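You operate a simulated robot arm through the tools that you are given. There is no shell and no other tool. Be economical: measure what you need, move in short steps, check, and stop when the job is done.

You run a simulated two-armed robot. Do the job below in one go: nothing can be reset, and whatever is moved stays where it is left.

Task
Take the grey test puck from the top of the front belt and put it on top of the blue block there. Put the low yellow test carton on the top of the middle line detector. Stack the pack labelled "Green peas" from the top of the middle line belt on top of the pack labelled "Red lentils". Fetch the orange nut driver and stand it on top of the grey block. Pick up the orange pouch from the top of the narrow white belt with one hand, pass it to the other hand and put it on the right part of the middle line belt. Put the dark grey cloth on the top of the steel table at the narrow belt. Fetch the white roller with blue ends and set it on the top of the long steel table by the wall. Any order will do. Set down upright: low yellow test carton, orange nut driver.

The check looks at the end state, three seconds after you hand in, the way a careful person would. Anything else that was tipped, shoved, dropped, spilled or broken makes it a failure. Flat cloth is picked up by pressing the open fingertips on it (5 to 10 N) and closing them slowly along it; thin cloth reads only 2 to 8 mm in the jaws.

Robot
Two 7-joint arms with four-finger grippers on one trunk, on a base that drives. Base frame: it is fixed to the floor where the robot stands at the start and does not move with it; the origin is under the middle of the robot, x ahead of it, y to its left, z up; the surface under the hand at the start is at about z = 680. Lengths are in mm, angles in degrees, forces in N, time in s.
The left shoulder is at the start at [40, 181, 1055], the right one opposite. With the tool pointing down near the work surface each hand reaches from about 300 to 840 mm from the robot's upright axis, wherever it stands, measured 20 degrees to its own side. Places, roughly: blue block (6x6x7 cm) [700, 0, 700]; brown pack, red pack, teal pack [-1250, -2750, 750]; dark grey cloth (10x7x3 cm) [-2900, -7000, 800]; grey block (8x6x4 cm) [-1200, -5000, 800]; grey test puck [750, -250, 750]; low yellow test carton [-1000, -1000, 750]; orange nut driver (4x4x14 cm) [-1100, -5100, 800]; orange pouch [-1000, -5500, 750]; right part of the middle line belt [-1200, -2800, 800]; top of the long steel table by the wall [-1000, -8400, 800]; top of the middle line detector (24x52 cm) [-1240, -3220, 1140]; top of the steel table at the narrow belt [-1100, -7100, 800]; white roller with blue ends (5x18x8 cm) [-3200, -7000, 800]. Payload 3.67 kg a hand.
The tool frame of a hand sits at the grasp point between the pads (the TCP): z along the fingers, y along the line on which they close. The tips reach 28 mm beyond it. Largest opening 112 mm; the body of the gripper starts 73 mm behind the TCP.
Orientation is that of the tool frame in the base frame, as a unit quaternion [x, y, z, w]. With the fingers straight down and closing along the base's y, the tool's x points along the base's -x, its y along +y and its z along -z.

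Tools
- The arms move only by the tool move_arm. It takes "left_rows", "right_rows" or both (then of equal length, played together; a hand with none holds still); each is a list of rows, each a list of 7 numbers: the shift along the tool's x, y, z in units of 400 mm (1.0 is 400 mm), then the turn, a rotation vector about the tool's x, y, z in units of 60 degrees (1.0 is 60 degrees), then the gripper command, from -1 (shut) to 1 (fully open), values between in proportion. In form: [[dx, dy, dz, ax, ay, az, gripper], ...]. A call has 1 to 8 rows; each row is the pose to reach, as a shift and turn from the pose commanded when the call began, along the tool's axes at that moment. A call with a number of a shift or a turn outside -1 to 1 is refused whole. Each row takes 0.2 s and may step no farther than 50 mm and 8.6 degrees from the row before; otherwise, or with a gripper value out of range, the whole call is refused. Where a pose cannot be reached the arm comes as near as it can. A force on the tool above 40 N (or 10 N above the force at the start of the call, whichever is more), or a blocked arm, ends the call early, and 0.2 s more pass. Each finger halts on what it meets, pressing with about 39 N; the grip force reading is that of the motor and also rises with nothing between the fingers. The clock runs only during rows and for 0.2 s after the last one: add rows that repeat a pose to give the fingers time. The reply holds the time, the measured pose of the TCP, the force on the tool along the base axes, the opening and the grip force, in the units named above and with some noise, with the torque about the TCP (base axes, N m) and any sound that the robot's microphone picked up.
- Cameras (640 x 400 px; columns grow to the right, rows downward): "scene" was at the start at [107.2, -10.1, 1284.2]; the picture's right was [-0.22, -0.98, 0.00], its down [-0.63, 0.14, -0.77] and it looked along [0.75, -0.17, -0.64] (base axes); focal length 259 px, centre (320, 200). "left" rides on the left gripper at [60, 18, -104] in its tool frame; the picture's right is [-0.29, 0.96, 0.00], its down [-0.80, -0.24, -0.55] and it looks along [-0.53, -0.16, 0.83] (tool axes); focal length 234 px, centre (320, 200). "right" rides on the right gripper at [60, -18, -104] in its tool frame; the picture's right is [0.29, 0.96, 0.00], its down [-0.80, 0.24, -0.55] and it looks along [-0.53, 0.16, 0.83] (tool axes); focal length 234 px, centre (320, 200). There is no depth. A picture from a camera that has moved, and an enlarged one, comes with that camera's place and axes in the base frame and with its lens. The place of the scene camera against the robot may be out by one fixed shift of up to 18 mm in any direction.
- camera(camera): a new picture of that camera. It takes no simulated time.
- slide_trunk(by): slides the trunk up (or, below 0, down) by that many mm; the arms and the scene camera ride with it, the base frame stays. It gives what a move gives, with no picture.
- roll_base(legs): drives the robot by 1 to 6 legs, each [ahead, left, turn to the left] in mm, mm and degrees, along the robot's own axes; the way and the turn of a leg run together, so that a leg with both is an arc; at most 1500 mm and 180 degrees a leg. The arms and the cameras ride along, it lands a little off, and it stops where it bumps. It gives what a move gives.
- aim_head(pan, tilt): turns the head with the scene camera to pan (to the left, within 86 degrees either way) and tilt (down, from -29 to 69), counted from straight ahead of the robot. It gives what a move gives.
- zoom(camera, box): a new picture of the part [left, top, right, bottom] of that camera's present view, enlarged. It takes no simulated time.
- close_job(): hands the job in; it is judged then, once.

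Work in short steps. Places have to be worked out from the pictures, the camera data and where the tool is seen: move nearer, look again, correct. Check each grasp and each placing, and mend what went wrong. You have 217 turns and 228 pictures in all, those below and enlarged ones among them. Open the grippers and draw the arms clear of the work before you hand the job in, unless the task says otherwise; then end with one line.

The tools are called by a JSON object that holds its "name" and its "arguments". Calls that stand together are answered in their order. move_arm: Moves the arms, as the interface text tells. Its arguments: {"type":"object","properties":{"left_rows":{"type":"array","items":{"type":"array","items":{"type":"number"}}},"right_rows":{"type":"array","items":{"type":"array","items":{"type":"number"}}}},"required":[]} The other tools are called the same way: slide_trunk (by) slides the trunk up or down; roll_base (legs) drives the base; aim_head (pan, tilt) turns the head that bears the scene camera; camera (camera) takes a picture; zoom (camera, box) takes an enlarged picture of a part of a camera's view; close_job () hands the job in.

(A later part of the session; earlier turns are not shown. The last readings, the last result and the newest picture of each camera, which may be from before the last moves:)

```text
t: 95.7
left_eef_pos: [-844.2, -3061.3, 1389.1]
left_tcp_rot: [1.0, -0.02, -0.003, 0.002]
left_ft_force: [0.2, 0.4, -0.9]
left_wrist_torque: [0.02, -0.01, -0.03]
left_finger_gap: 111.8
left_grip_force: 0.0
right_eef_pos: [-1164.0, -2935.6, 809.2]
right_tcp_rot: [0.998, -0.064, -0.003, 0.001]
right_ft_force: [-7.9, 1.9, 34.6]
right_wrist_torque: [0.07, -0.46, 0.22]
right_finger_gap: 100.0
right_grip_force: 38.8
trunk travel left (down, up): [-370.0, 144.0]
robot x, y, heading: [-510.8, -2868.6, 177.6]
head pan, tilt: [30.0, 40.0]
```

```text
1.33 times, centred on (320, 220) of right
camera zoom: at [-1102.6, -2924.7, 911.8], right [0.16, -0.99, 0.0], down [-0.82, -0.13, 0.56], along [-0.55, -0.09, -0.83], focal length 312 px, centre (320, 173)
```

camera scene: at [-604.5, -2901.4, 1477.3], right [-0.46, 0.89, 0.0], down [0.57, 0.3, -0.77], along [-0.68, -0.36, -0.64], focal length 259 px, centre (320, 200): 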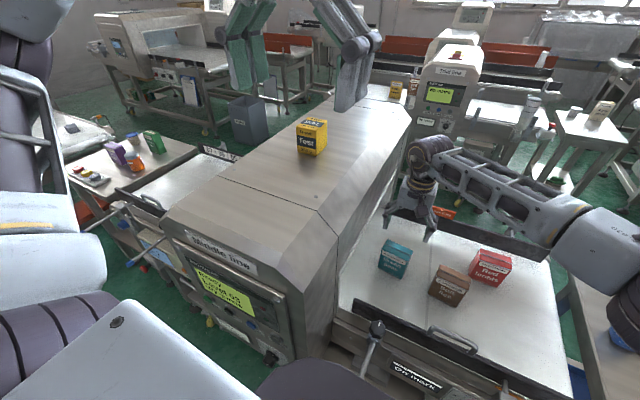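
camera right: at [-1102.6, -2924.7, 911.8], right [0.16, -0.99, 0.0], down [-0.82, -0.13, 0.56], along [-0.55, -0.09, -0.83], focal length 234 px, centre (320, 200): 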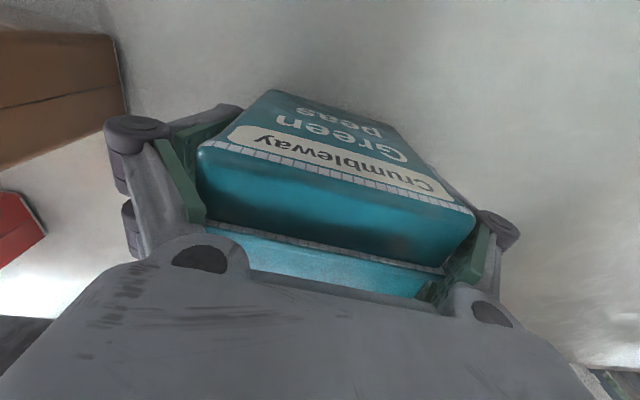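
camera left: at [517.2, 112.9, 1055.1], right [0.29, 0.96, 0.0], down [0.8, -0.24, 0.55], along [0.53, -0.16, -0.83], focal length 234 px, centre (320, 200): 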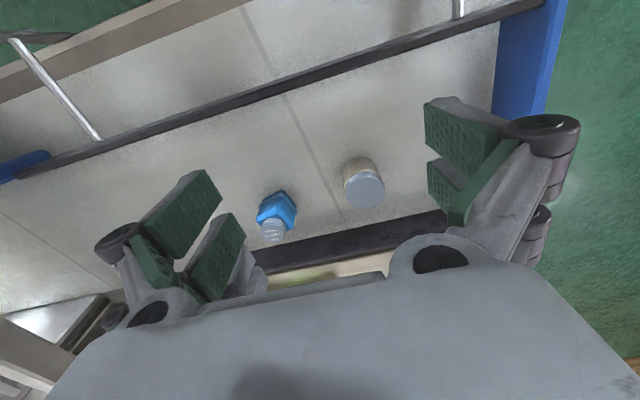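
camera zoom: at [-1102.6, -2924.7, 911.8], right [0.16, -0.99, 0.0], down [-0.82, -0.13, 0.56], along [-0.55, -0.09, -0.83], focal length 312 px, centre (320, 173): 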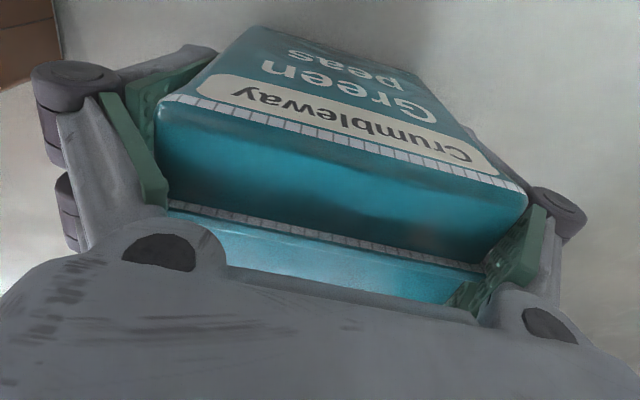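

I lift 10 mm to learn from the forces.

{"name": "move_arm", "arguments": {"right_rows": [[0, 0, -0.015, 0, 0, 0, 0.0], [0, 0, -0.025, 0, 0, 0, 0.0], [0, 0, -0.025, 0, 0, 0, 0.0]]}}

{"name": "zoom", "arguments": {"camera": "scene", "box": [340, 200, 500, 300]}}

{"name": "camera", "arguments": {"camera": "right"}}

```text
t: 96.5
left_eef_pos: [-845.2, -3061.6, 1390.3]
left_tcp_rot: [1.0, -0.02, -0.004, 0.002]
left_ft_force: [0.2, -0.1, -0.3]
left_wrist_torque: [0.01, 0.01, 0.0]
left_finger_gap: 112.0
left_grip_force: 0.0
right_eef_pos: [-1162.1, -2935.4, 816.2]
right_tcp_rot: [0.998, -0.065, 0.001, -0.001]
right_ft_force: [0.5, 1.7, 8.4]
right_wrist_torque: [0.19, -0.28, -0.03]
right_finger_gap: 89.7
right_grip_force: 38.9
trunk travel left (down, up): [-370.0, 144.0]
robot x, y, heading: [-510.2, -2867.9, 177.8]
head pan, tilt: [30.0, 40.0]
```

```text
4.00 times, centred on (420, 250) of scene
camera zoom: at [-602.8, -2901.0, 1477.4], right [-0.46, 0.89, 0.0], down [0.57, 0.3, -0.77], along [-0.68, -0.36, -0.64], focal length 1034 px, centre (-80, 0)
```

zoom: 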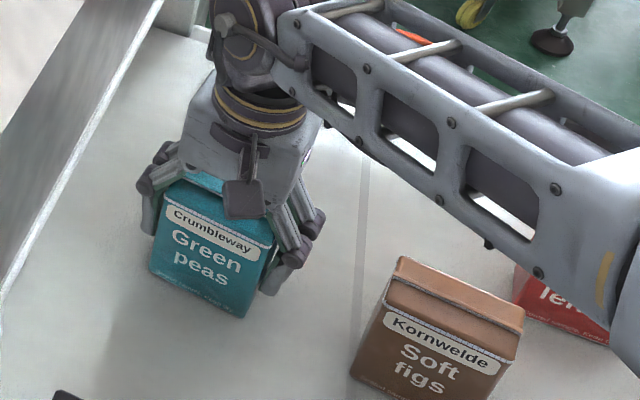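

```text
170 pictures are left
camera right: at [-1100.9, -2924.7, 918.9], right [0.16, -0.99, 0.0], down [-0.82, -0.14, 0.55], along [-0.54, -0.09, -0.83], focal length 234 px, centre (320, 200)
```

right: 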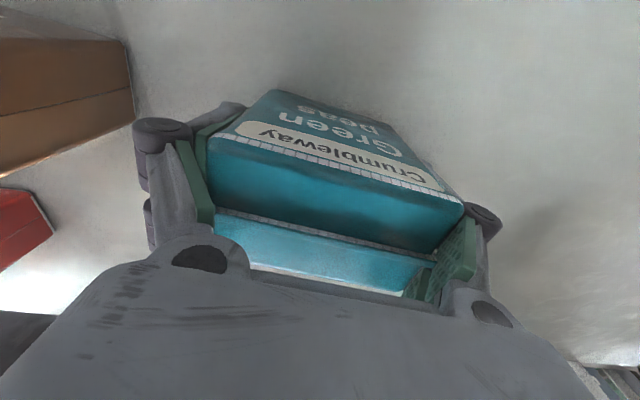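

The gap went to 89.7 as I rose, so the tips had been dragging. I rise a few mm more and keep closing.

{"name": "move_arm", "arguments": {"right_rows": [[0, 0, -0.008, 0, 0, 0, -0.2], [0, 0, -0.016, 0, 0, 0, -0.2], [0, 0, -0.016, 0, 0, 0, -0.2], [0, 0, -0.016, 0, 0, 0, -0.2]]}}

{"name": "camera", "arguments": {"camera": "right"}}

```text
t: 97.5
left_eef_pos: [-846.6, -3061.5, 1389.5]
left_tcp_rot: [1.0, -0.02, -0.002, 0.002]
left_ft_force: [0.5, -1.0, 0.5]
left_wrist_torque: [0.04, -0.02, -0.02]
left_finger_gap: 111.9
left_grip_force: 0.0
right_eef_pos: [-1162.5, -2935.6, 823.5]
right_tcp_rot: [0.998, -0.065, -0.001, -0.001]
right_ft_force: [-0.1, -0.4, -3.4]
right_wrist_torque: [-0.01, 0.03, 0.0]
right_finger_gap: 85.2
right_grip_force: 38.8
trunk travel left (down, up): [-370.0, 144.0]
robot x, y, heading: [-512.4, -2869.5, 177.7]
head pan, tilt: [30.0, 40.0]
```

```text
169 pictures are left
camera right: at [-1101.5, -2924.4, 925.5], right [0.16, -0.99, 0.0], down [-0.82, -0.14, 0.55], along [-0.55, -0.09, -0.83], focal length 234 px, centre (320, 200)
```

right: 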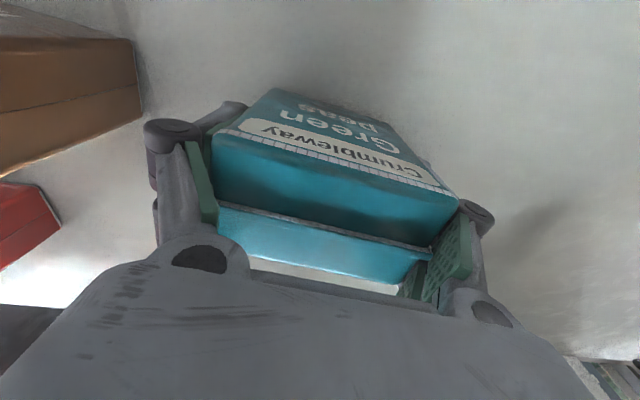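

Now it hangs with -3.4 N at 85 mm, so it is held. I lift 130 mm and look.

{"name": "move_arm", "arguments": {"right_rows": [[0, 0, -0.06, 0, 0, 0, -0.2], [0, 0, -0.13, 0, 0, 0, -0.2], [0, 0, -0.2, 0, 0, 0, -0.2], [0, 0, -0.27, 0, 0, 0, -0.2], [0, 0, -0.34, 0, 0, 0, -0.2]]}}

{"name": "aim_head", "arguments": {"pan": 0, "tilt": 45}}

{"name": "zoom", "arguments": {"camera": "scene", "box": [200, 110, 440, 260]}}

{"name": "camera", "arguments": {"camera": "right"}}

```text
t: 98.7
left_eef_pos: [-845.4, -3062.3, 1389.6]
left_tcp_rot: [1.0, -0.019, -0.003, 0.003]
left_ft_force: [-0.8, -0.9, 0.4]
left_wrist_torque: [-0.02, 0.03, -0.01]
left_finger_gap: 111.9
left_grip_force: 0.0
right_eef_pos: [-1163.6, -2936.2, 960.3]
right_tcp_rot: [0.998, -0.065, 0.0, 0.0]
right_ft_force: [1.1, -0.9, -2.6]
right_wrist_torque: [-0.02, 0.03, 0.0]
right_finger_gap: 85.0
right_grip_force: 39.3
trunk travel left (down, up): [-370.0, 144.0]
robot x, y, heading: [-511.4, -2870.1, 177.9]
head pan, tilt: [30.0, 40.0]
```

```text
t: 99.7
left_eef_pos: [-846.4, -3061.2, 1389.7]
left_tcp_rot: [1.0, -0.02, -0.002, 0.003]
left_ft_force: [-0.8, 0.2, 0.3]
left_wrist_torque: [-0.01, 0.0, 0.03]
left_finger_gap: 111.8
left_grip_force: 0.0
right_eef_pos: [-1164.2, -2937.1, 959.1]
right_tcp_rot: [0.998, -0.064, 0.0, -0.001]
right_ft_force: [0.1, -0.5, -3.0]
right_wrist_torque: [-0.01, 0.01, 0.02]
right_finger_gap: 85.2
right_grip_force: 38.8
trunk travel left (down, up): [-370.0, 144.0]
robot x, y, heading: [-511.6, -2869.2, 177.6]
head pan, tilt: [0.0, 45.0]
```

```text
2.67 times, centred on (320, 185) of scene
camera zoom: at [-610.2, -2858.8, 1470.1], right [0.04, 1.0, 0.0], down [0.71, -0.03, -0.71], along [-0.71, 0.03, -0.71], focal length 690 px, centre (320, 240)
```

zoom: 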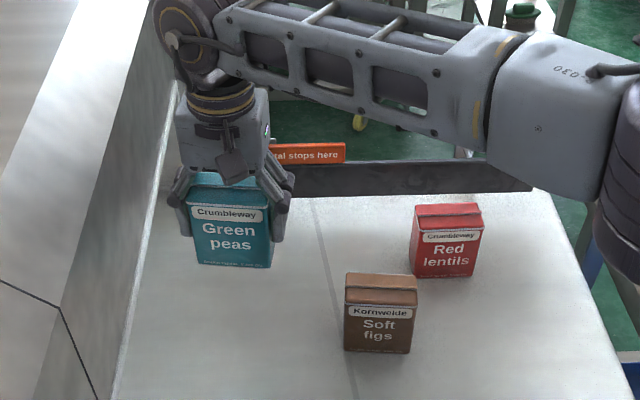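

```text
167 pictures are left
camera right: at [-1103.3, -2926.7, 1062.5], right [0.16, -0.99, 0.0], down [-0.82, -0.14, 0.55], along [-0.55, -0.09, -0.83], focal length 234 px, centre (320, 200)
```

right: 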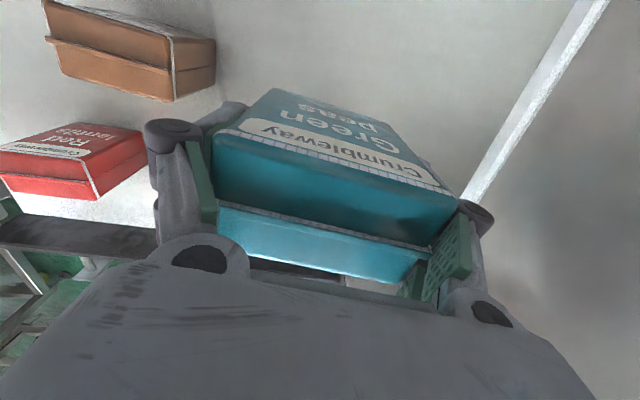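

Pack bottom is about 57 mm under the TCP. I raise and shift 100 mm to +y to see the red pack fully.

{"name": "move_arm", "arguments": {"right_rows": [[0, 0, -0.1, 0, 0, 0, -0.2], [-0.01, -0.08, -0.15, 0, 0, 0, -0.2], [-0.02, -0.16, -0.15, 0, 0, 0, -0.2], [-0.032, -0.248, -0.15, 0, 0, 0, -0.2]]}}

{"name": "camera", "arguments": {"camera": "right"}}

```text
t: 100.7
left_eef_pos: [-846.1, -3061.0, 1389.9]
left_tcp_rot: [1.0, -0.019, -0.003, 0.003]
left_ft_force: [0.3, -0.6, -0.4]
left_wrist_torque: [0.01, 0.0, -0.03]
left_finger_gap: 111.9
left_grip_force: 0.1
right_eef_pos: [-1160.8, -2837.1, 1017.7]
right_tcp_rot: [0.998, -0.064, 0.0, 0.0]
right_ft_force: [-0.5, 0.1, -2.7]
right_wrist_torque: [-0.03, 0.05, 0.02]
right_finger_gap: 85.0
right_grip_force: 39.2
trunk travel left (down, up): [-370.0, 144.0]
robot x, y, heading: [-512.6, -2871.0, 177.5]
head pan, tilt: [0.0, 45.0]
```

```text
166 pictures are left
camera right: at [-1099.7, -2825.3, 1121.0], right [0.16, -0.99, 0.0], down [-0.82, -0.14, 0.55], along [-0.55, -0.09, -0.83], focal length 234 px, centre (320, 200)
```

right: 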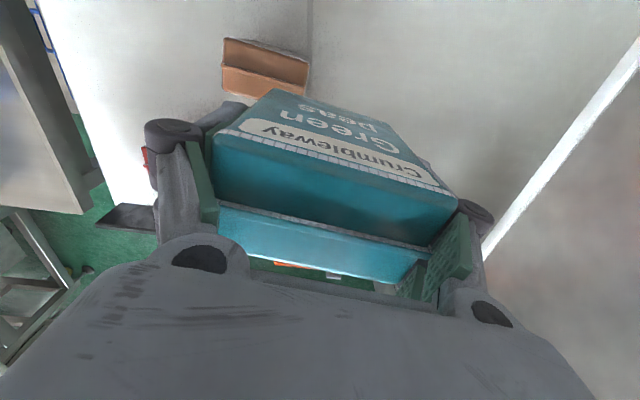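

The finger hides red. The left wrist camera may see it, so I check that view.

{"name": "camera", "arguments": {"camera": "left"}}

```text
165 pictures are left
camera left: at [-785.3, -3079.6, 1493.7], right [-0.33, -0.95, 0.01], down [-0.78, 0.27, 0.56], along [-0.53, 0.18, -0.83], focal length 234 px, centre (320, 200)
```

left: 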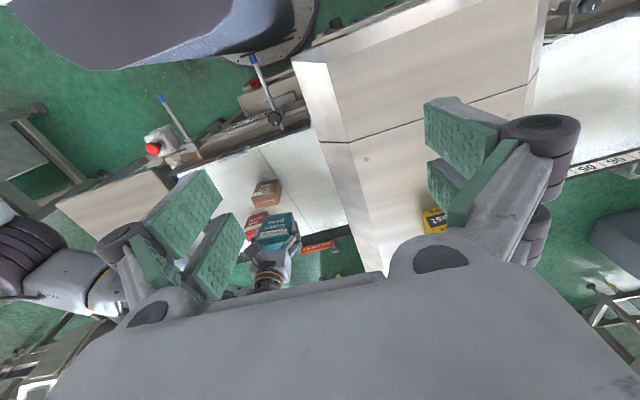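

I move the hand to (-1240, -2920), where red should appear clear of the fingers.

{"name": "move_arm", "arguments": {"right_rows": [[-0.06, 0.08, 0, 0, 0, 0, -0.2], [-0.12, 0.16, 0, 0, 0, 0, -0.2], [-0.172, 0.231, 0, 0, 0, 0, -0.2], [-0.172, 0.231, 0, 0, 0, 0, -0.2]]}}

{"name": "zoom", "arguments": {"camera": "right", "box": [0, 0, 320, 200]}}

```text
t: 101.7
left_eef_pos: [-847.7, -3059.5, 1390.2]
left_tcp_rot: [1.0, -0.02, -0.002, 0.003]
left_ft_force: [0.4, -0.2, -1.4]
left_wrist_torque: [-0.04, -0.02, 0.0]
left_finger_gap: 112.1
left_grip_force: 0.0
right_eef_pos: [-1231.9, -2915.2, 1018.9]
right_tcp_rot: [0.998, -0.063, 0.001, 0.001]
right_ft_force: [0.0, 0.1, -3.3]
right_wrist_torque: [0.0, 0.04, 0.04]
right_finger_gap: 84.8
right_grip_force: 39.1
right hand out of reach, approached as far as the arm can: row 3, 4
trunk travel left (down, up): [-370.0, 144.0]
robot x, y, heading: [-510.3, -2873.5, 177.7]
head pan, tilt: [0.0, 45.0]
```

```text
2.00 times, centred on (160, 100) of right
camera zoom: at [-1171.2, -2904.0, 1122.1], right [0.17, -0.99, 0.0], down [-0.82, -0.14, 0.55], along [-0.54, -0.09, -0.83], focal length 468 px, centre (640, 400)
```

zoom: 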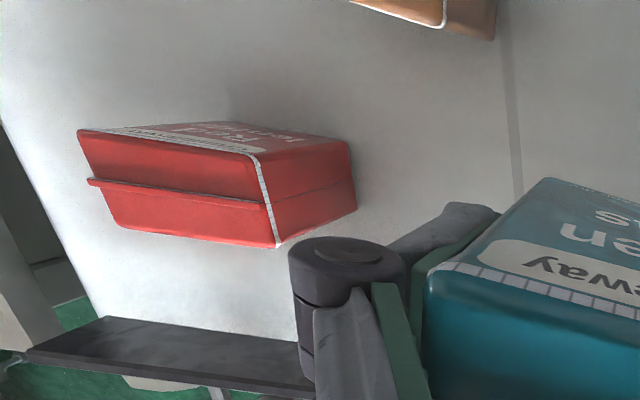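

Red's top centre is at about (-1257, -2668, 852), turned about 10° from the hand. I carry teal over it at height, turning to match.

{"name": "move_arm", "arguments": {"right_rows": [[0.0, -0.1, 0, 0, 0, -0.03, -0.2], [-0.03, -0.2, 0, 0, 0, -0.06, -0.2], [-0.06, -0.3, 0, 0, 0, -0.09, -0.2], [-0.09, -0.4, 0, 0, 0, -0.12, -0.2], [-0.12, -0.5, 0, 0, 0, -0.15, -0.2], [-0.15, -0.604, 0, 0, 0, -0.167, -0.2], [-0.15, -0.604, 0, 0, 0, -0.167, -0.2]]}}

{"name": "zoom", "arguments": {"camera": "scene", "box": [240, 80, 480, 230]}}

{"name": "camera", "arguments": {"camera": "right"}}

```text
t: 103.2
left_eef_pos: [-846.0, -3062.0, 1388.8]
left_tcp_rot: [1.0, -0.02, -0.003, 0.003]
left_ft_force: [0.2, -0.2, -0.5]
left_wrist_torque: [-0.02, 0.02, 0.0]
left_finger_gap: 112.0
left_grip_force: 0.0
right_eef_pos: [-1260.8, -2669.7, 1018.3]
right_tcp_rot: [1.0, 0.024, 0.001, -0.001]
right_ft_force: [-0.2, -0.7, -3.1]
right_wrist_torque: [-0.01, 0.06, -0.04]
right_finger_gap: 85.1
right_grip_force: 38.4
trunk travel left (down, up): [-370.0, 144.0]
robot x, y, heading: [-510.2, -2869.9, 177.8]
head pan, tilt: [0.0, 45.0]
```

```text
2.67 times, centred on (360, 155) of scene
camera zoom: at [-610.2, -2859.2, 1470.1], right [0.04, 1.0, 0.0], down [0.71, -0.03, -0.71], along [-0.71, 0.03, -0.71], focal length 690 px, centre (213, 320)
```

zoom: 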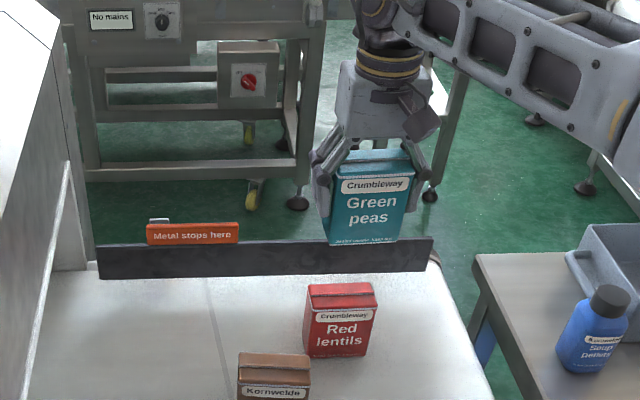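

```text
162 pictures are left
camera right: at [-1203.3, -2648.7, 1120.7], right [0.33, -0.94, 0.0], down [-0.79, -0.28, 0.55], along [-0.52, -0.18, -0.83], focal length 234 px, centre (320, 200)
```

right: 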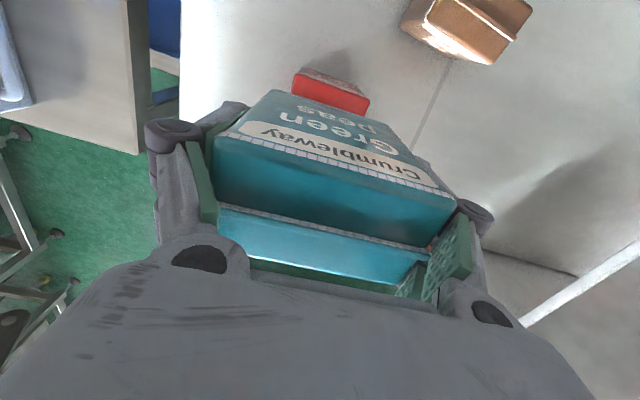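

Aligned within a few mm. I shift 6 mm deeper and lower to 925.

{"name": "move_arm", "arguments": {"right_rows": [[-0.015, 0.003, 0.06, 0, 0, 0, -0.2], [-0.015, 0.003, 0.13, 0, 0, 0, -0.2], [-0.015, 0.003, 0.2, 0, 0, 0, -0.2], [-0.015, 0.003, 0.232, 0, 0, 0, -0.2], [-0.015, 0.003, 0.232, 0, 0, 0, -0.2]]}}

{"name": "zoom", "arguments": {"camera": "scene", "box": [280, 120, 440, 220]}}

{"name": "camera", "arguments": {"camera": "right"}}

```text
t: 104.5
left_eef_pos: [-846.6, -3062.5, 1390.5]
left_tcp_rot: [1.0, -0.02, -0.002, 0.002]
left_ft_force: [-0.2, -0.2, -0.5]
left_wrist_torque: [0.0, -0.01, -0.01]
left_finger_gap: 111.7
left_grip_force: 0.0
right_eef_pos: [-1262.8, -2671.7, 927.1]
right_tcp_rot: [1.0, 0.023, -0.001, -0.001]
right_ft_force: [-0.4, -0.4, -2.8]
right_wrist_torque: [0.01, -0.01, 0.02]
right_finger_gap: 85.3
right_grip_force: 38.9
trunk travel left (down, up): [-370.0, 144.0]
robot x, y, heading: [-510.3, -2872.8, 177.8]
head pan, tilt: [0.0, 45.0]
```

```text
4.00 times, centred on (360, 170) of scene
camera zoom: at [-610.0, -2858.7, 1470.1], right [0.04, 1.0, 0.0], down [0.71, -0.03, -0.71], along [-0.71, 0.03, -0.71], focal length 1034 px, centre (160, 320)
```

zoom: 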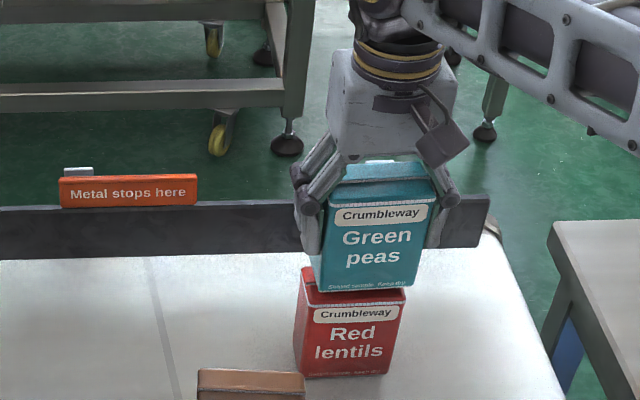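

```text
160 pictures are left
camera right: at [-1205.4, -2649.5, 1029.7], right [0.33, -0.94, 0.0], down [-0.79, -0.28, 0.55], along [-0.52, -0.18, -0.83], focal length 234 px, centre (320, 200)
```

right: 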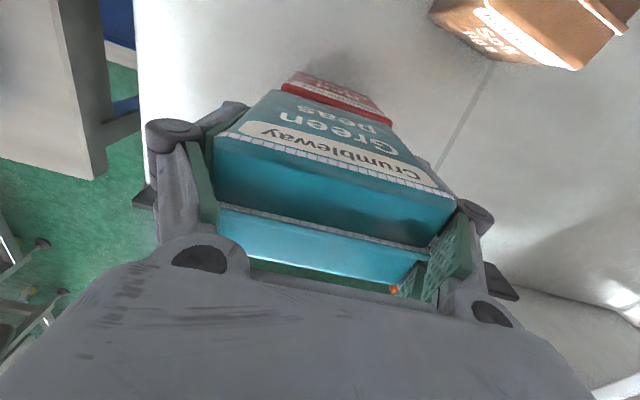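

Nearly centred. I nudge 5 mm deeper and 3 mm to -y, then creep down.

{"name": "move_arm", "arguments": {"right_rows": [[-0.014, 0.008, 0.005, 0, 0, 0, -0.2], [-0.014, 0.008, 0.015, 0, 0, 0, -0.2], [-0.014, 0.008, 0.025, 0, 0, 0, -0.2], [-0.014, 0.008, 0.032, 0, 0, 0, -0.2]]}}

{"name": "zoom", "arguments": {"camera": "scene", "box": [280, 120, 440, 220]}}

```text
t: 105.5
left_eef_pos: [-842.2, -3062.5, 1392.2]
left_tcp_rot: [1.0, -0.02, -0.004, 0.003]
left_ft_force: [0.7, -0.2, -0.8]
left_wrist_torque: [-0.01, 0.0, 0.0]
left_finger_gap: 111.7
left_grip_force: 0.0
right_eef_pos: [-1269.5, -2674.4, 918.8]
right_tcp_rot: [1.0, 0.023, -0.003, 0.0]
right_ft_force: [1.6, 3.0, 24.1]
right_wrist_torque: [-0.25, -0.99, 0.11]
right_finger_gap: 85.1
right_grip_force: 39.1
trunk travel left (down, up): [-370.0, 144.0]
robot x, y, heading: [-512.6, -2868.3, 177.8]
head pan, tilt: [0.0, 45.0]
```

```text
4.00 times, centred on (360, 170) of scene
camera zoom: at [-606.4, -2858.8, 1470.6], right [0.04, 1.0, 0.0], down [0.7, -0.03, -0.71], along [-0.71, 0.03, -0.71], focal length 1034 px, centre (160, 320)
```

zoom: 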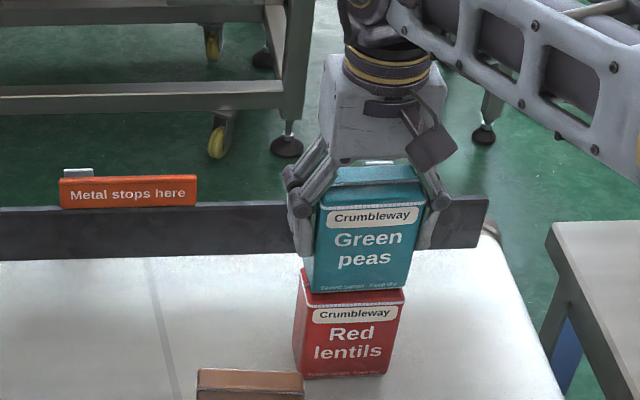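

Contact at TCP z 919 with good alignment. I ease off the pressure, then open evenly.

{"name": "move_arm", "arguments": {"right_rows": [[0, 0, -0.012, 0, 0, 0, -0.2], [0, 0, -0.012, 0, 0, 0, -0.2]]}}

```text
t: 106.0
left_eef_pos: [-845.6, -3061.6, 1389.7]
left_tcp_rot: [1.0, -0.019, -0.004, 0.003]
left_ft_force: [0.3, -0.6, -0.1]
left_wrist_torque: [0.02, -0.01, 0.0]
left_finger_gap: 112.0
left_grip_force: 0.0
right_eef_pos: [-1271.3, -2674.6, 920.6]
right_tcp_rot: [1.0, 0.023, 0.0, -0.002]
right_ft_force: [-0.8, 2.8, 7.1]
right_wrist_torque: [-0.33, -0.11, -0.04]
right_finger_gap: 84.8
right_grip_force: 39.2
trunk travel left (down, up): [-370.0, 144.0]
robot x, y, heading: [-514.6, -2867.7, 178.0]
head pan, tilt: [0.0, 45.0]
```

{"name": "move_arm", "arguments": {"right_rows": [[0, 0, 0, 0, 0, 0, 0.6], [0, 0, 0, 0, 0, 0, 0.8], [0, 0, 0, 0, 0, 0, 0.9], [0, 0, -0.05, 0, 0, 0, 0.9], [0, 0, -0.13, 0, 0, 0, 0.9], [0, 0, -0.23, 0, 0, 0, 0.9], [0, 0, -0.33, 0, 0, 0, 0.9]]}}

{"name": "zoom", "arguments": {"camera": "scene", "box": [240, 110, 480, 260]}}

{"name": "camera", "arguments": {"camera": "right"}}

```text
t: 107.7
left_eef_pos: [-845.5, -3063.4, 1389.8]
left_tcp_rot: [1.0, -0.02, -0.003, 0.002]
left_ft_force: [0.4, 0.0, -1.2]
left_wrist_torque: [-0.01, 0.03, 0.03]
left_finger_gap: 112.0
left_grip_force: 0.1
right_eef_pos: [-1271.8, -2674.7, 1052.4]
right_tcp_rot: [1.0, 0.023, 0.0, 0.0]
right_ft_force: [0.5, 0.5, -0.2]
right_wrist_torque: [-0.04, 0.06, 0.01]
right_finger_gap: 106.6
right_grip_force: 0.1
trunk travel left (down, up): [-370.0, 144.0]
robot x, y, heading: [-508.5, -2869.5, 177.7]
head pan, tilt: [0.0, 45.0]
```

```text
2.67 times, centred on (360, 185) of scene
camera zoom: at [-608.8, -2858.9, 1470.2], right [0.04, 1.0, 0.0], down [0.71, -0.03, -0.71], along [-0.71, 0.03, -0.71], focal length 690 px, centre (213, 240)
```

zoom: 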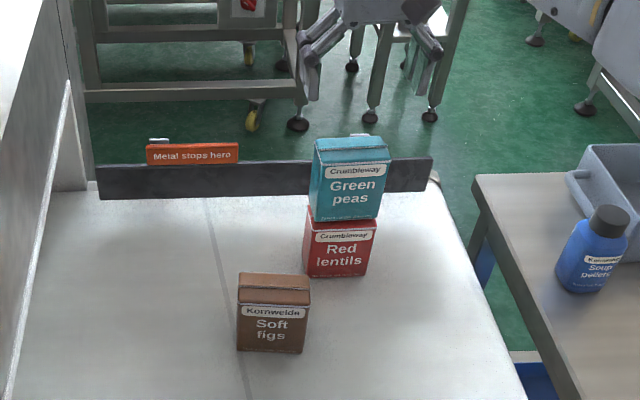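

```text
157 pictures are left
camera right: at [-1212.2, -2653.8, 1155.3], right [0.33, -0.94, 0.0], down [-0.79, -0.28, 0.55], along [-0.52, -0.18, -0.83], focal length 234 px, centre (320, 200)
```

right: 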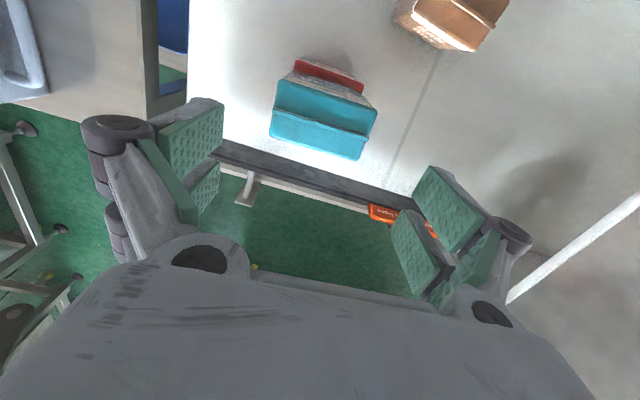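

The stack stands. I retract, raise the right hand, back off, and look left along the line.

{"name": "move_arm", "arguments": {"right_rows": [[0.1, 0, -0.05, 0, 0, 0, 0.9], [0.2, 0, -0.1, 0, 0, 0, 0.9], [0.3, 0, -0.15, 0, 0, 0, 0.9], [0.4, 0, -0.2, 0, 0, 0, 0.9], [0.5, 0, -0.25, 0, 0, 0, 0.9], [0.6, 0, -0.3, 0, 0, 0, 0.9], [0.7, 0, -0.35, 0, 0, 0, 0.9], [0.8, 0, -0.4, 0, 0, 0, 0.9]]}}

{"name": "roll_base", "arguments": {"legs": [[-250, 0, 0]]}}

{"name": "aim_head", "arguments": {"pan": 75, "tilt": 25}}

{"name": "camera", "arguments": {"camera": "scene"}}

```text
t: 109.5
left_eef_pos: [-844.2, -3061.8, 1390.6]
left_tcp_rot: [1.0, -0.02, -0.003, 0.003]
left_ft_force: [0.2, 0.7, 0.0]
left_wrist_torque: [-0.04, 0.03, 0.02]
left_finger_gap: 111.9
left_grip_force: 0.2
right_eef_pos: [-951.0, -2655.7, 1214.3]
right_tcp_rot: [1.0, 0.023, -0.001, -0.001]
right_ft_force: [-0.2, -0.7, -0.1]
right_wrist_torque: [-0.01, 0.03, 0.01]
right_finger_gap: 106.6
right_grip_force: 0.0
trunk travel left (down, up): [-370.0, 144.0]
robot x, y, heading: [-509.9, -2871.2, 177.9]
head pan, tilt: [0.0, 45.0]
```

```text
t: 111.3
left_eef_pos: [-591.3, -3071.2, 1389.1]
left_tcp_rot: [1.0, -0.022, -0.002, 0.003]
left_ft_force: [-0.1, 0.6, -0.2]
left_wrist_torque: [-0.04, -0.02, -0.03]
left_finger_gap: 111.9
left_grip_force: 0.1
right_eef_pos: [-695.4, -2665.5, 1212.3]
right_tcp_rot: [1.0, 0.021, 0.0, 0.0]
right_ft_force: [0.1, -0.6, 0.3]
right_wrist_torque: [0.01, 0.02, 0.01]
right_finger_gap: 106.4
right_grip_force: 0.0
trunk travel left (down, up): [-370.0, 144.0]
robot x, y, heading: [-255.1, -2878.6, 177.3]
head pan, tilt: [0.0, 45.0]
```

```text
t: 112.8
left_eef_pos: [-589.4, -3071.7, 1390.0]
left_tcp_rot: [1.0, -0.022, -0.003, 0.003]
left_ft_force: [0.2, 0.0, 0.0]
left_wrist_torque: [0.0, -0.01, -0.02]
left_finger_gap: 112.2
left_grip_force: 0.1
right_eef_pos: [-694.2, -2665.4, 1213.7]
right_tcp_rot: [1.0, 0.021, 0.0, 0.0]
right_ft_force: [-0.6, -0.2, 0.0]
right_wrist_torque: [0.01, 0.02, -0.04]
right_finger_gap: 106.4
right_grip_force: 0.0
trunk travel left (down, up): [-370.0, 144.0]
robot x, y, heading: [-257.2, -2878.0, 177.3]
head pan, tilt: [75.0, 25.0]
```

```text
156 pictures are left
camera scene: at [-299.4, -2960.5, 1500.7], right [-0.95, 0.3, 0.0], down [0.13, 0.4, -0.91], along [-0.27, -0.86, -0.42], focal length 259 px, centre (320, 200)
```

scene: 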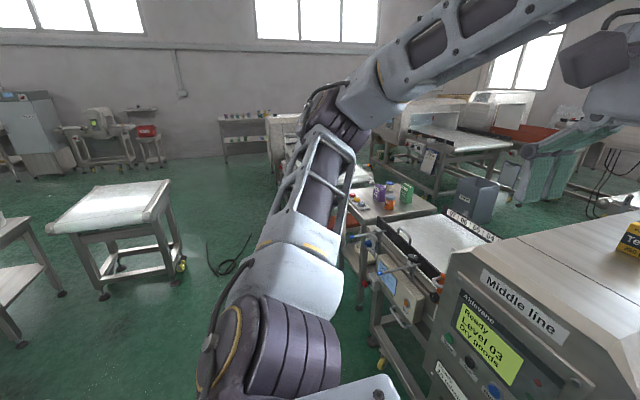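

The aisle is open toward -y. I strafe left 1500 mm and look again.

{"name": "roll_base", "arguments": {"legs": [[0, 1450, 2.5]]}}

{"name": "aim_head", "arguments": {"pan": 40, "tilt": 30}}

{"name": "camera", "arguments": {"camera": "scene"}}

```text
t: 120.2
left_eef_pos: [-593.1, -4539.1, 1389.1]
left_tcp_rot: [1.0, 0.012, -0.003, 0.002]
left_ft_force: [0.4, -0.4, 0.9]
left_wrist_torque: [-0.01, -0.01, -0.02]
left_finger_gap: 112.0
left_grip_force: 0.0
right_eef_pos: [-724.7, -4140.2, 1213.5]
right_tcp_rot: [0.999, 0.054, 0.0, 0.0]
right_ft_force: [0.0, -0.2, 0.4]
right_wrist_torque: [0.01, 0.03, 0.01]
right_finger_gap: 106.4
right_grip_force: 0.1
trunk travel left (down, up): [-370.0, 144.0]
robot x, y, heading: [-270.7, -4328.5, -178.7]
head pan, tilt: [75.0, 25.0]
```

```text
t: 121.2
left_eef_pos: [-592.8, -4540.3, 1389.6]
left_tcp_rot: [1.0, 0.012, -0.003, 0.003]
left_ft_force: [0.7, 0.3, 0.4]
left_wrist_torque: [0.0, 0.02, -0.02]
left_finger_gap: 112.0
left_grip_force: 0.1
right_eef_pos: [-724.0, -4140.8, 1212.1]
right_tcp_rot: [0.999, 0.053, -0.001, -0.001]
right_ft_force: [0.3, -0.2, 0.4]
right_wrist_torque: [0.01, -0.01, 0.0]
right_finger_gap: 106.2
right_grip_force: 0.0
trunk travel left (down, up): [-370.0, 144.0]
robot x, y, heading: [-273.9, -4331.2, -178.5]
head pan, tilt: [40.0, 30.0]
```

```text
155 pictures are left
camera scene: at [-355.3, -4379.9, 1492.7], right [-0.66, 0.75, 0.0], down [0.38, 0.33, -0.87], along [-0.65, -0.57, -0.5], focal length 259 px, centre (320, 200)
```

scene: 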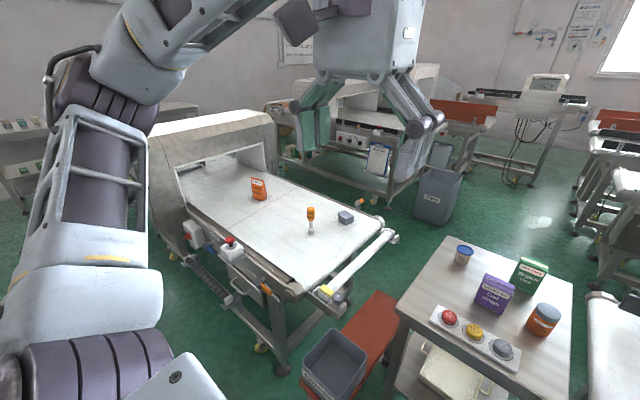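

I see the nut driver (~(-1054, -5050)), grey block (~(-1219, -4971)) and orange pouch (~(-1124, -5526)). I drive in front of them.

{"name": "roll_base", "arguments": {"legs": [[0, 780, -1.4], [150, 0, 0]]}}

{"name": "aim_head", "arguments": {"pan": 0, "tilt": 45}}

{"name": "camera", "arguments": {"camera": "scene"}}

```text
t: 126.5
left_eef_pos: [-733.2, -5303.0, 1389.7]
left_tcp_rot: [1.0, 0.001, -0.003, 0.003]
left_ft_force: [0.1, -0.6, 0.0]
left_wrist_torque: [0.06, 0.02, 0.0]
left_finger_gap: 112.1
left_grip_force: 0.0
right_eef_pos: [-854.5, -4900.8, 1213.7]
right_tcp_rot: [0.999, 0.044, -0.001, 0.001]
right_ft_force: [-0.1, 0.9, 0.5]
right_wrist_torque: [-0.02, 0.0, 0.01]
right_finger_gap: 106.1
right_grip_force: 0.1
trunk travel left (down, up): [-370.0, 144.0]
robot x, y, heading: [-408.5, -5097.2, -180.2]
head pan, tilt: [40.0, 30.0]
```

```text
t: 127.5
left_eef_pos: [-733.8, -5301.4, 1389.8]
left_tcp_rot: [1.0, 0.001, -0.004, 0.003]
left_ft_force: [0.6, 0.5, -0.5]
left_wrist_torque: [0.01, 0.03, 0.01]
left_finger_gap: 111.9
left_grip_force: 0.1
right_eef_pos: [-856.5, -4900.5, 1213.4]
right_tcp_rot: [0.999, 0.044, 0.0, 0.0]
right_ft_force: [-0.4, 0.2, 0.6]
right_wrist_torque: [-0.04, 0.03, 0.02]
right_finger_gap: 106.4
right_grip_force: 0.1
trunk travel left (down, up): [-370.0, 144.0]
robot x, y, heading: [-409.3, -5098.7, -179.8]
head pan, tilt: [0.0, 45.0]
```

```text
154 pictures are left
camera scene: at [-505.5, -5089.1, 1470.2], right [0.0, 1.0, 0.0], down [0.71, 0.0, -0.71], along [-0.71, 0.0, -0.71], focal length 259 px, centre (320, 200)
```

scene: 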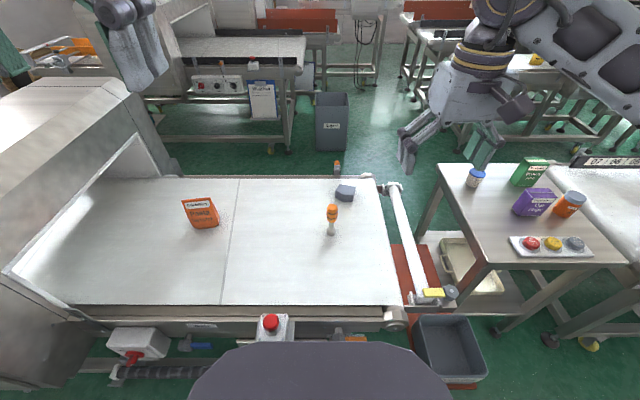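

I zoom on the three items.

{"name": "zoom", "arguments": {"camera": "scene", "box": [270, 150, 430, 250]}}

{"name": "zoom", "arguments": {"camera": "scene", "box": [140, 165, 260, 240]}}

```text
4.00 times, centred on (350, 200) of scene
camera zoom: at [-505.5, -5089.1, 1470.2], right [0.0, 1.0, 0.0], down [0.71, 0.0, -0.71], along [-0.71, 0.0, -0.71], focal length 1034 px, centre (200, 200)
```

zoom: 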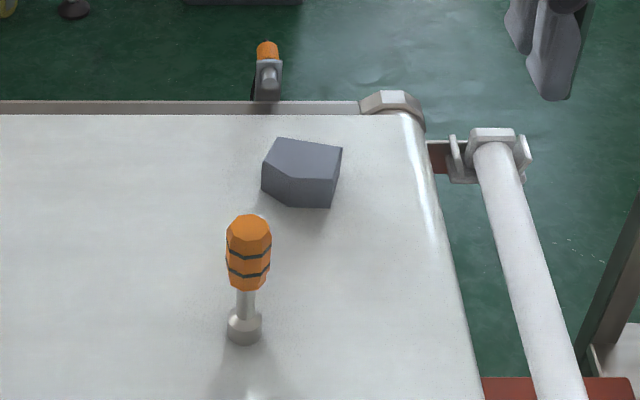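

```text
5.33 times, centred on (200, 202) of scene
camera zoom: at [-505.5, -5089.1, 1470.2], right [0.0, 1.0, 0.0], down [0.71, 0.0, -0.71], along [-0.71, 0.0, -0.71], focal length 1379 px, centre (960, 187)
```

zoom: 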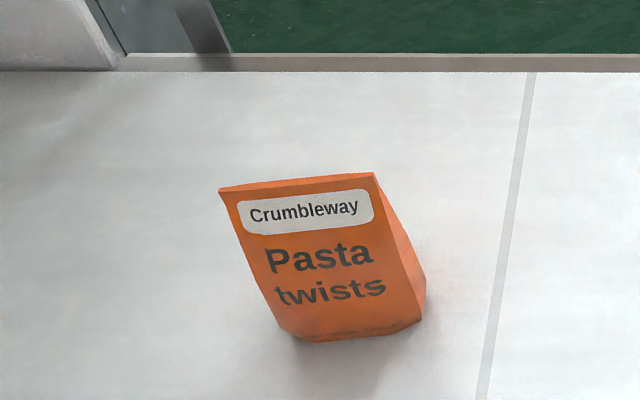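

The driver stands on its socket near (-1054, -5052), and the belt is near z 755. I bring the right hand over it for a close look.

{"name": "move_arm", "arguments": {"right_rows": [[-0.075, 0.048, 0.054, 0, 0, 0.01, 1], [-0.15, 0.096, 0.108, 0, 0, 0.02, 1], [-0.225, 0.144, 0.163, 0, 0, 0.04, 1], [-0.3, 0.19, 0.217, 0, 0, 0.05, 1], [-0.376, 0.24, 0.27, 0, 0, 0.06, 1], [-0.45, 0.287, 0.325, 0, 0, 0.07, 1], [-0.527, 0.335, 0.38, 0, 0, 0.084, 1], [-0.527, 0.335, 0.38, 0, 0, 0.084, 1]]}}

{"name": "camera", "arguments": {"camera": "right"}}

```text
t: 129.3
left_eef_pos: [-733.7, -5301.0, 1390.5]
left_tcp_rot: [1.0, 0.001, -0.004, 0.003]
left_ft_force: [0.4, 0.5, -0.7]
left_wrist_torque: [-0.03, 0.03, -0.03]
left_finger_gap: 111.8
left_grip_force: 0.1
right_eef_pos: [-1057.0, -5051.6, 1062.2]
right_tcp_rot: [1.0, 0.0, -0.001, 0.0]
right_ft_force: [0.3, 0.1, 0.0]
right_wrist_torque: [0.01, 0.0, 0.03]
right_finger_gap: 112.1
right_grip_force: 0.0
trunk travel left (down, up): [-370.0, 144.0]
robot x, y, heading: [-409.7, -5095.8, -179.8]
head pan, tilt: [0.0, 45.0]
```

```text
151 pictures are left
camera right: at [-997.0, -5033.1, 1165.4], right [0.29, -0.96, 0.0], down [-0.8, -0.24, 0.55], along [-0.53, -0.16, -0.83], focal length 234 px, centre (320, 200)
```

right: 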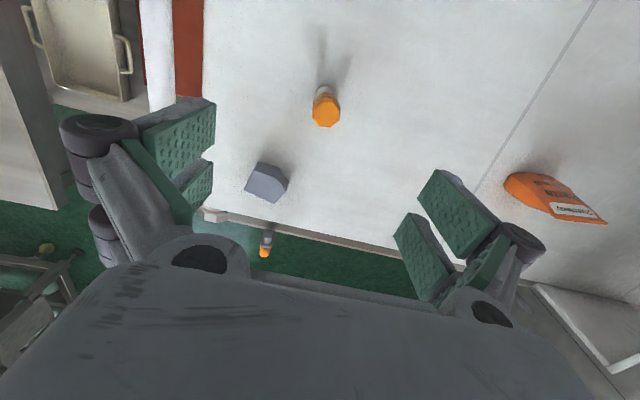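

Driver top is at (-1054, -5056). I descend with the jaws open around the handle.

{"name": "move_arm", "arguments": {"right_rows": [[-0.005, 0.01, 0.1, 0, 0, 0, 1], [-0.005, 0.01, 0.2, 0, 0, 0, 1], [-0.005, 0.01, 0.3, 0, 0, 0, 1], [-0.005, 0.01, 0.38, 0, 0, 0, 0.8], [-0.005, 0.01, 0.38, 0, 0, 0, 0.6]]}}

{"name": "camera", "arguments": {"camera": "right"}}

{"name": "zoom", "arguments": {"camera": "scene", "box": [270, 150, 430, 250]}}

```text
t: 130.5
left_eef_pos: [-733.8, -5301.4, 1389.7]
left_tcp_rot: [1.0, 0.001, -0.003, 0.002]
left_ft_force: [0.5, 0.2, 1.0]
left_wrist_torque: [0.0, 0.01, 0.01]
left_finger_gap: 111.9
left_grip_force: 0.1
right_eef_pos: [-1054.4, -5055.9, 911.0]
right_tcp_rot: [1.0, -0.001, 0.0, 0.0]
right_ft_force: [-0.3, 0.1, -0.3]
right_wrist_torque: [-0.01, -0.01, -0.01]
right_finger_gap: 89.7
right_grip_force: 0.0
trunk travel left (down, up): [-370.0, 144.0]
robot x, y, heading: [-406.2, -5095.9, -179.8]
head pan, tilt: [0.0, 45.0]
```

```text
150 pictures are left
camera right: at [-995.1, -5037.2, 1013.4], right [0.29, -0.96, 0.0], down [-0.8, -0.24, 0.55], along [-0.53, -0.16, -0.83], focal length 234 px, centre (320, 200)
```

right: 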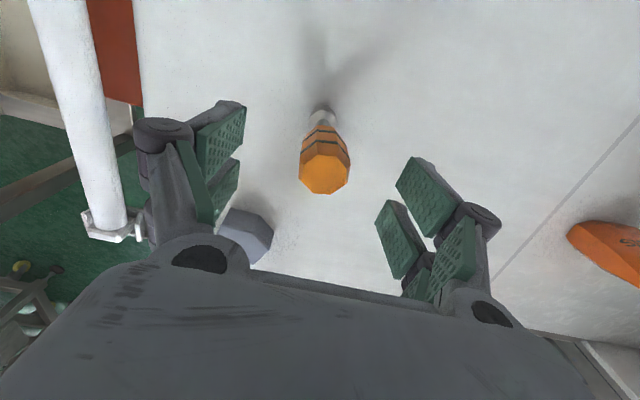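

```text
4.00 times, centred on (350, 200) of scene
camera zoom: at [-505.8, -5089.0, 1470.2], right [0.0, 1.0, 0.0], down [0.71, 0.0, -0.71], along [-0.71, 0.0, -0.71], focal length 1034 px, centre (200, 200)
```

zoom: 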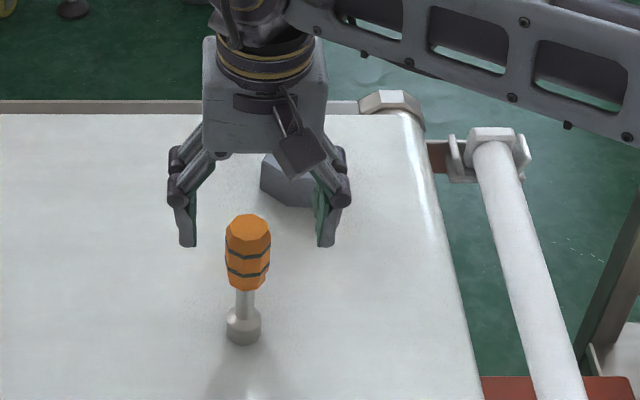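

Centred between the fingers. I lower 45 mm and close on the handle.

{"name": "move_arm", "arguments": {"right_rows": [[0, 0.004, 0.06, 0, 0, 0, 0.6], [0, 0.004, 0.115, 0, 0, 0, 0.6], [0, 0.004, 0.115, 0, 0, 0, 0.0], [0, 0.004, 0.115, 0, 0, 0, -0.6], [0, 0.004, 0.115, 0, 0, 0, -0.9], [0, 0.004, 0.115, 0, 0, 0, -0.9]]}}

{"name": "camera", "arguments": {"camera": "right"}}

{"name": "zoom", "arguments": {"camera": "scene", "box": [270, 150, 430, 250]}}

```text
t: 131.9
left_eef_pos: [-733.6, -5302.9, 1389.5]
left_tcp_rot: [1.0, 0.0, -0.003, 0.003]
left_ft_force: [0.5, -0.1, 0.2]
left_wrist_torque: [-0.02, 0.02, 0.01]
left_finger_gap: 111.9
left_grip_force: 0.1
right_eef_pos: [-1055.4, -5055.9, 863.5]
right_tcp_rot: [1.0, 0.0, 0.001, -0.001]
right_ft_force: [-0.4, -0.2, -0.5]
right_wrist_torque: [0.03, -0.02, -0.01]
right_finger_gap: 33.1
right_grip_force: 39.4
trunk travel left (down, up): [-370.0, 144.0]
robot x, y, heading: [-405.2, -5096.1, -180.2]
head pan, tilt: [0.0, 45.0]
```

```text
148 pictures are left
camera right: at [-995.7, -5038.3, 966.0], right [0.29, -0.96, 0.0], down [-0.8, -0.24, 0.55], along [-0.53, -0.16, -0.83], focal length 234 px, centre (320, 200)
```

right: 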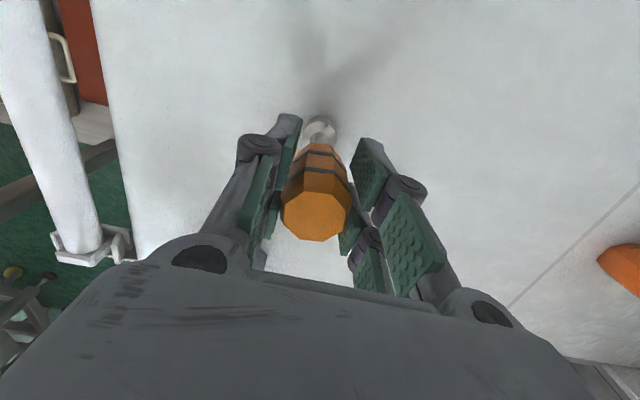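

```text
4.00 times, centred on (350, 200) of scene
camera zoom: at [-506.3, -5089.1, 1470.1], right [0.0, 1.0, 0.0], down [0.71, 0.0, -0.71], along [-0.71, 0.0, -0.71], focal length 1034 px, centre (200, 200)
```

zoom: 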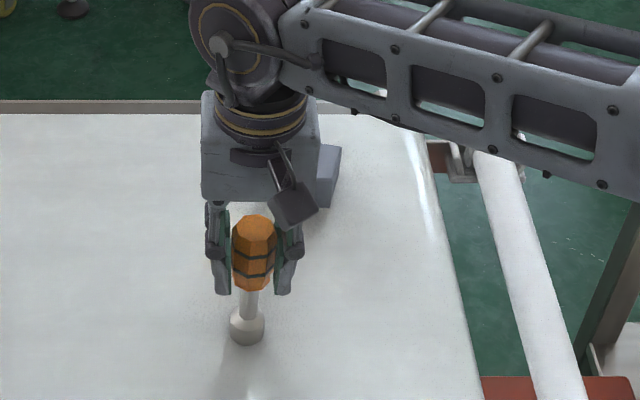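

Gripped at 33 mm. I lift 100 mm straight and look at the block.

{"name": "move_arm", "arguments": {"right_rows": [[0, 0, -0.05, 0, 0, 0, -0.9], [0, 0, -0.1, 0, 0, 0, -0.9], [0, 0, -0.17, 0, 0, 0, -0.9], [0, 0, -0.25, 0, 0, 0, -0.9], [0, -0.04, -0.3, 0, 0, 0, -0.9], [0, -0.04, -0.3, 0, 0, 0, -0.9]]}}

{"name": "camera", "arguments": {"camera": "right"}}

{"name": "zoom", "arguments": {"camera": "scene", "box": [270, 130, 430, 230]}}

```text
t: 133.3
left_eef_pos: [-733.5, -5302.4, 1389.5]
left_tcp_rot: [1.0, 0.001, -0.002, 0.003]
left_ft_force: [-0.6, -0.2, -0.7]
left_wrist_torque: [-0.02, 0.0, 0.0]
left_finger_gap: 112.3
left_grip_force: 0.1
right_eef_pos: [-1055.3, -5042.5, 982.2]
right_tcp_rot: [1.0, 0.001, 0.0, -0.001]
right_ft_force: [0.6, -0.1, -1.7]
right_wrist_torque: [0.03, -0.04, -0.02]
right_finger_gap: 33.4
right_grip_force: 38.7
trunk travel left (down, up): [-370.0, 144.0]
robot x, y, heading: [-408.9, -5099.6, -179.9]
head pan, tilt: [0.0, 45.0]
```

```text
146 pictures are left
camera right: at [-996.9, -5023.8, 1086.0], right [0.29, -0.96, 0.0], down [-0.8, -0.24, 0.55], along [-0.53, -0.16, -0.83], focal length 234 px, centre (320, 200)
```

right: 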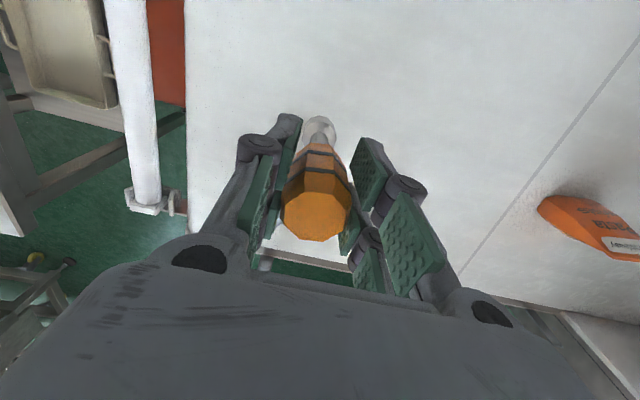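

```text
4.00 times, centred on (350, 180) of scene
camera zoom: at [-506.7, -5089.7, 1470.0], right [0.0, 1.0, 0.0], down [0.71, 0.0, -0.71], along [-0.71, 0.0, -0.71], focal length 1034 px, centre (200, 280)
```

zoom: 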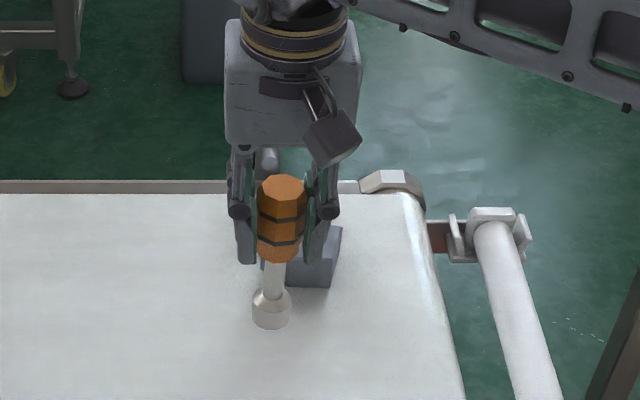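

The hold is good; the block top centre is about (-1235, -4997, 795). It is far, so I drive 50 mm closer first.

{"name": "roll_base", "arguments": {"legs": [[50, 0, 0]]}}

```text
t: 134.4
left_eef_pos: [-778.9, -5302.7, 1385.8]
left_tcp_rot: [1.0, 0.004, 0.003, 0.004]
left_ft_force: [-0.9, 0.0, -1.0]
left_wrist_torque: [0.03, -0.12, 0.02]
left_finger_gap: 112.0
left_grip_force: 0.1
right_eef_pos: [-1100.4, -5042.2, 977.4]
right_tcp_rot: [1.0, 0.001, 0.004, -0.001]
right_ft_force: [-1.6, 0.4, -2.6]
right_wrist_torque: [0.0, -0.09, 0.0]
right_finger_gap: 33.4
right_grip_force: 38.9
trunk travel left (down, up): [-370.0, 144.0]
robot x, y, heading: [-447.4, -5096.7, -179.8]
head pan, tilt: [0.0, 45.0]
stopped in leg 1: the robot was blocked; the commanded pose is now the measured one
```

It bumped at x -447. I back off 15 mm and check that nothing moved.

{"name": "roll_base", "arguments": {"legs": [[-15, 0, 0]]}}

{"name": "camera", "arguments": {"camera": "scene"}}

{"name": "camera", "arguments": {"camera": "left"}}

```text
t: 135.2
left_eef_pos: [-761.2, -5301.5, 1387.2]
left_tcp_rot: [1.0, 0.004, 0.0, 0.003]
left_ft_force: [-0.7, 0.9, -1.3]
left_wrist_torque: [-0.02, 0.0, 0.04]
left_finger_gap: 112.0
left_grip_force: 0.0
right_eef_pos: [-1081.8, -5042.2, 979.6]
right_tcp_rot: [1.0, 0.002, 0.002, 0.0]
right_ft_force: [-0.7, 0.7, -1.2]
right_wrist_torque: [0.01, -0.05, -0.01]
right_finger_gap: 33.1
right_grip_force: 38.8
trunk travel left (down, up): [-370.0, 144.0]
robot x, y, heading: [-430.7, -5098.8, -179.6]
head pan, tilt: [0.0, 45.0]
```

```text
144 pictures are left
camera scene: at [-532.9, -5087.3, 1469.8], right [-0.01, 1.0, 0.0], down [0.71, 0.0, -0.71], along [-0.71, 0.0, -0.71], focal length 259 px, centre (320, 200)
```

scene: 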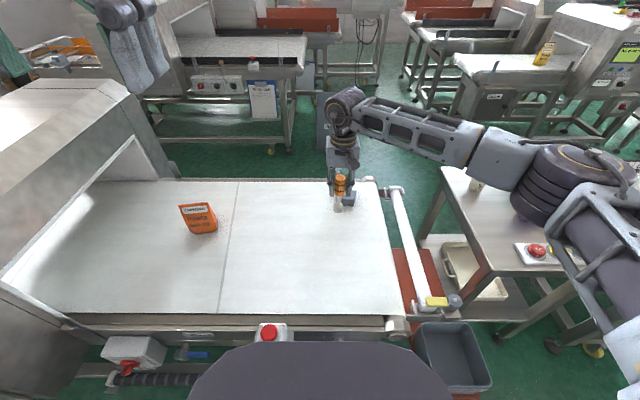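

```text
143 pictures are left
camera left: at [-699.6, -5317.4, 1492.0], right [-0.28, -0.96, 0.01], down [-0.8, 0.24, 0.55], along [-0.53, 0.15, -0.83], focal length 234 px, centre (320, 200)
```

left: 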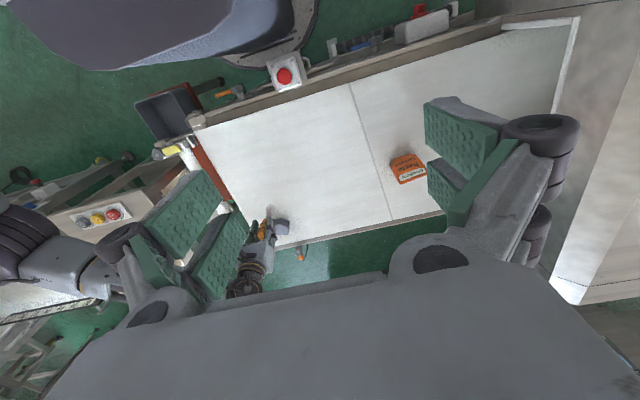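

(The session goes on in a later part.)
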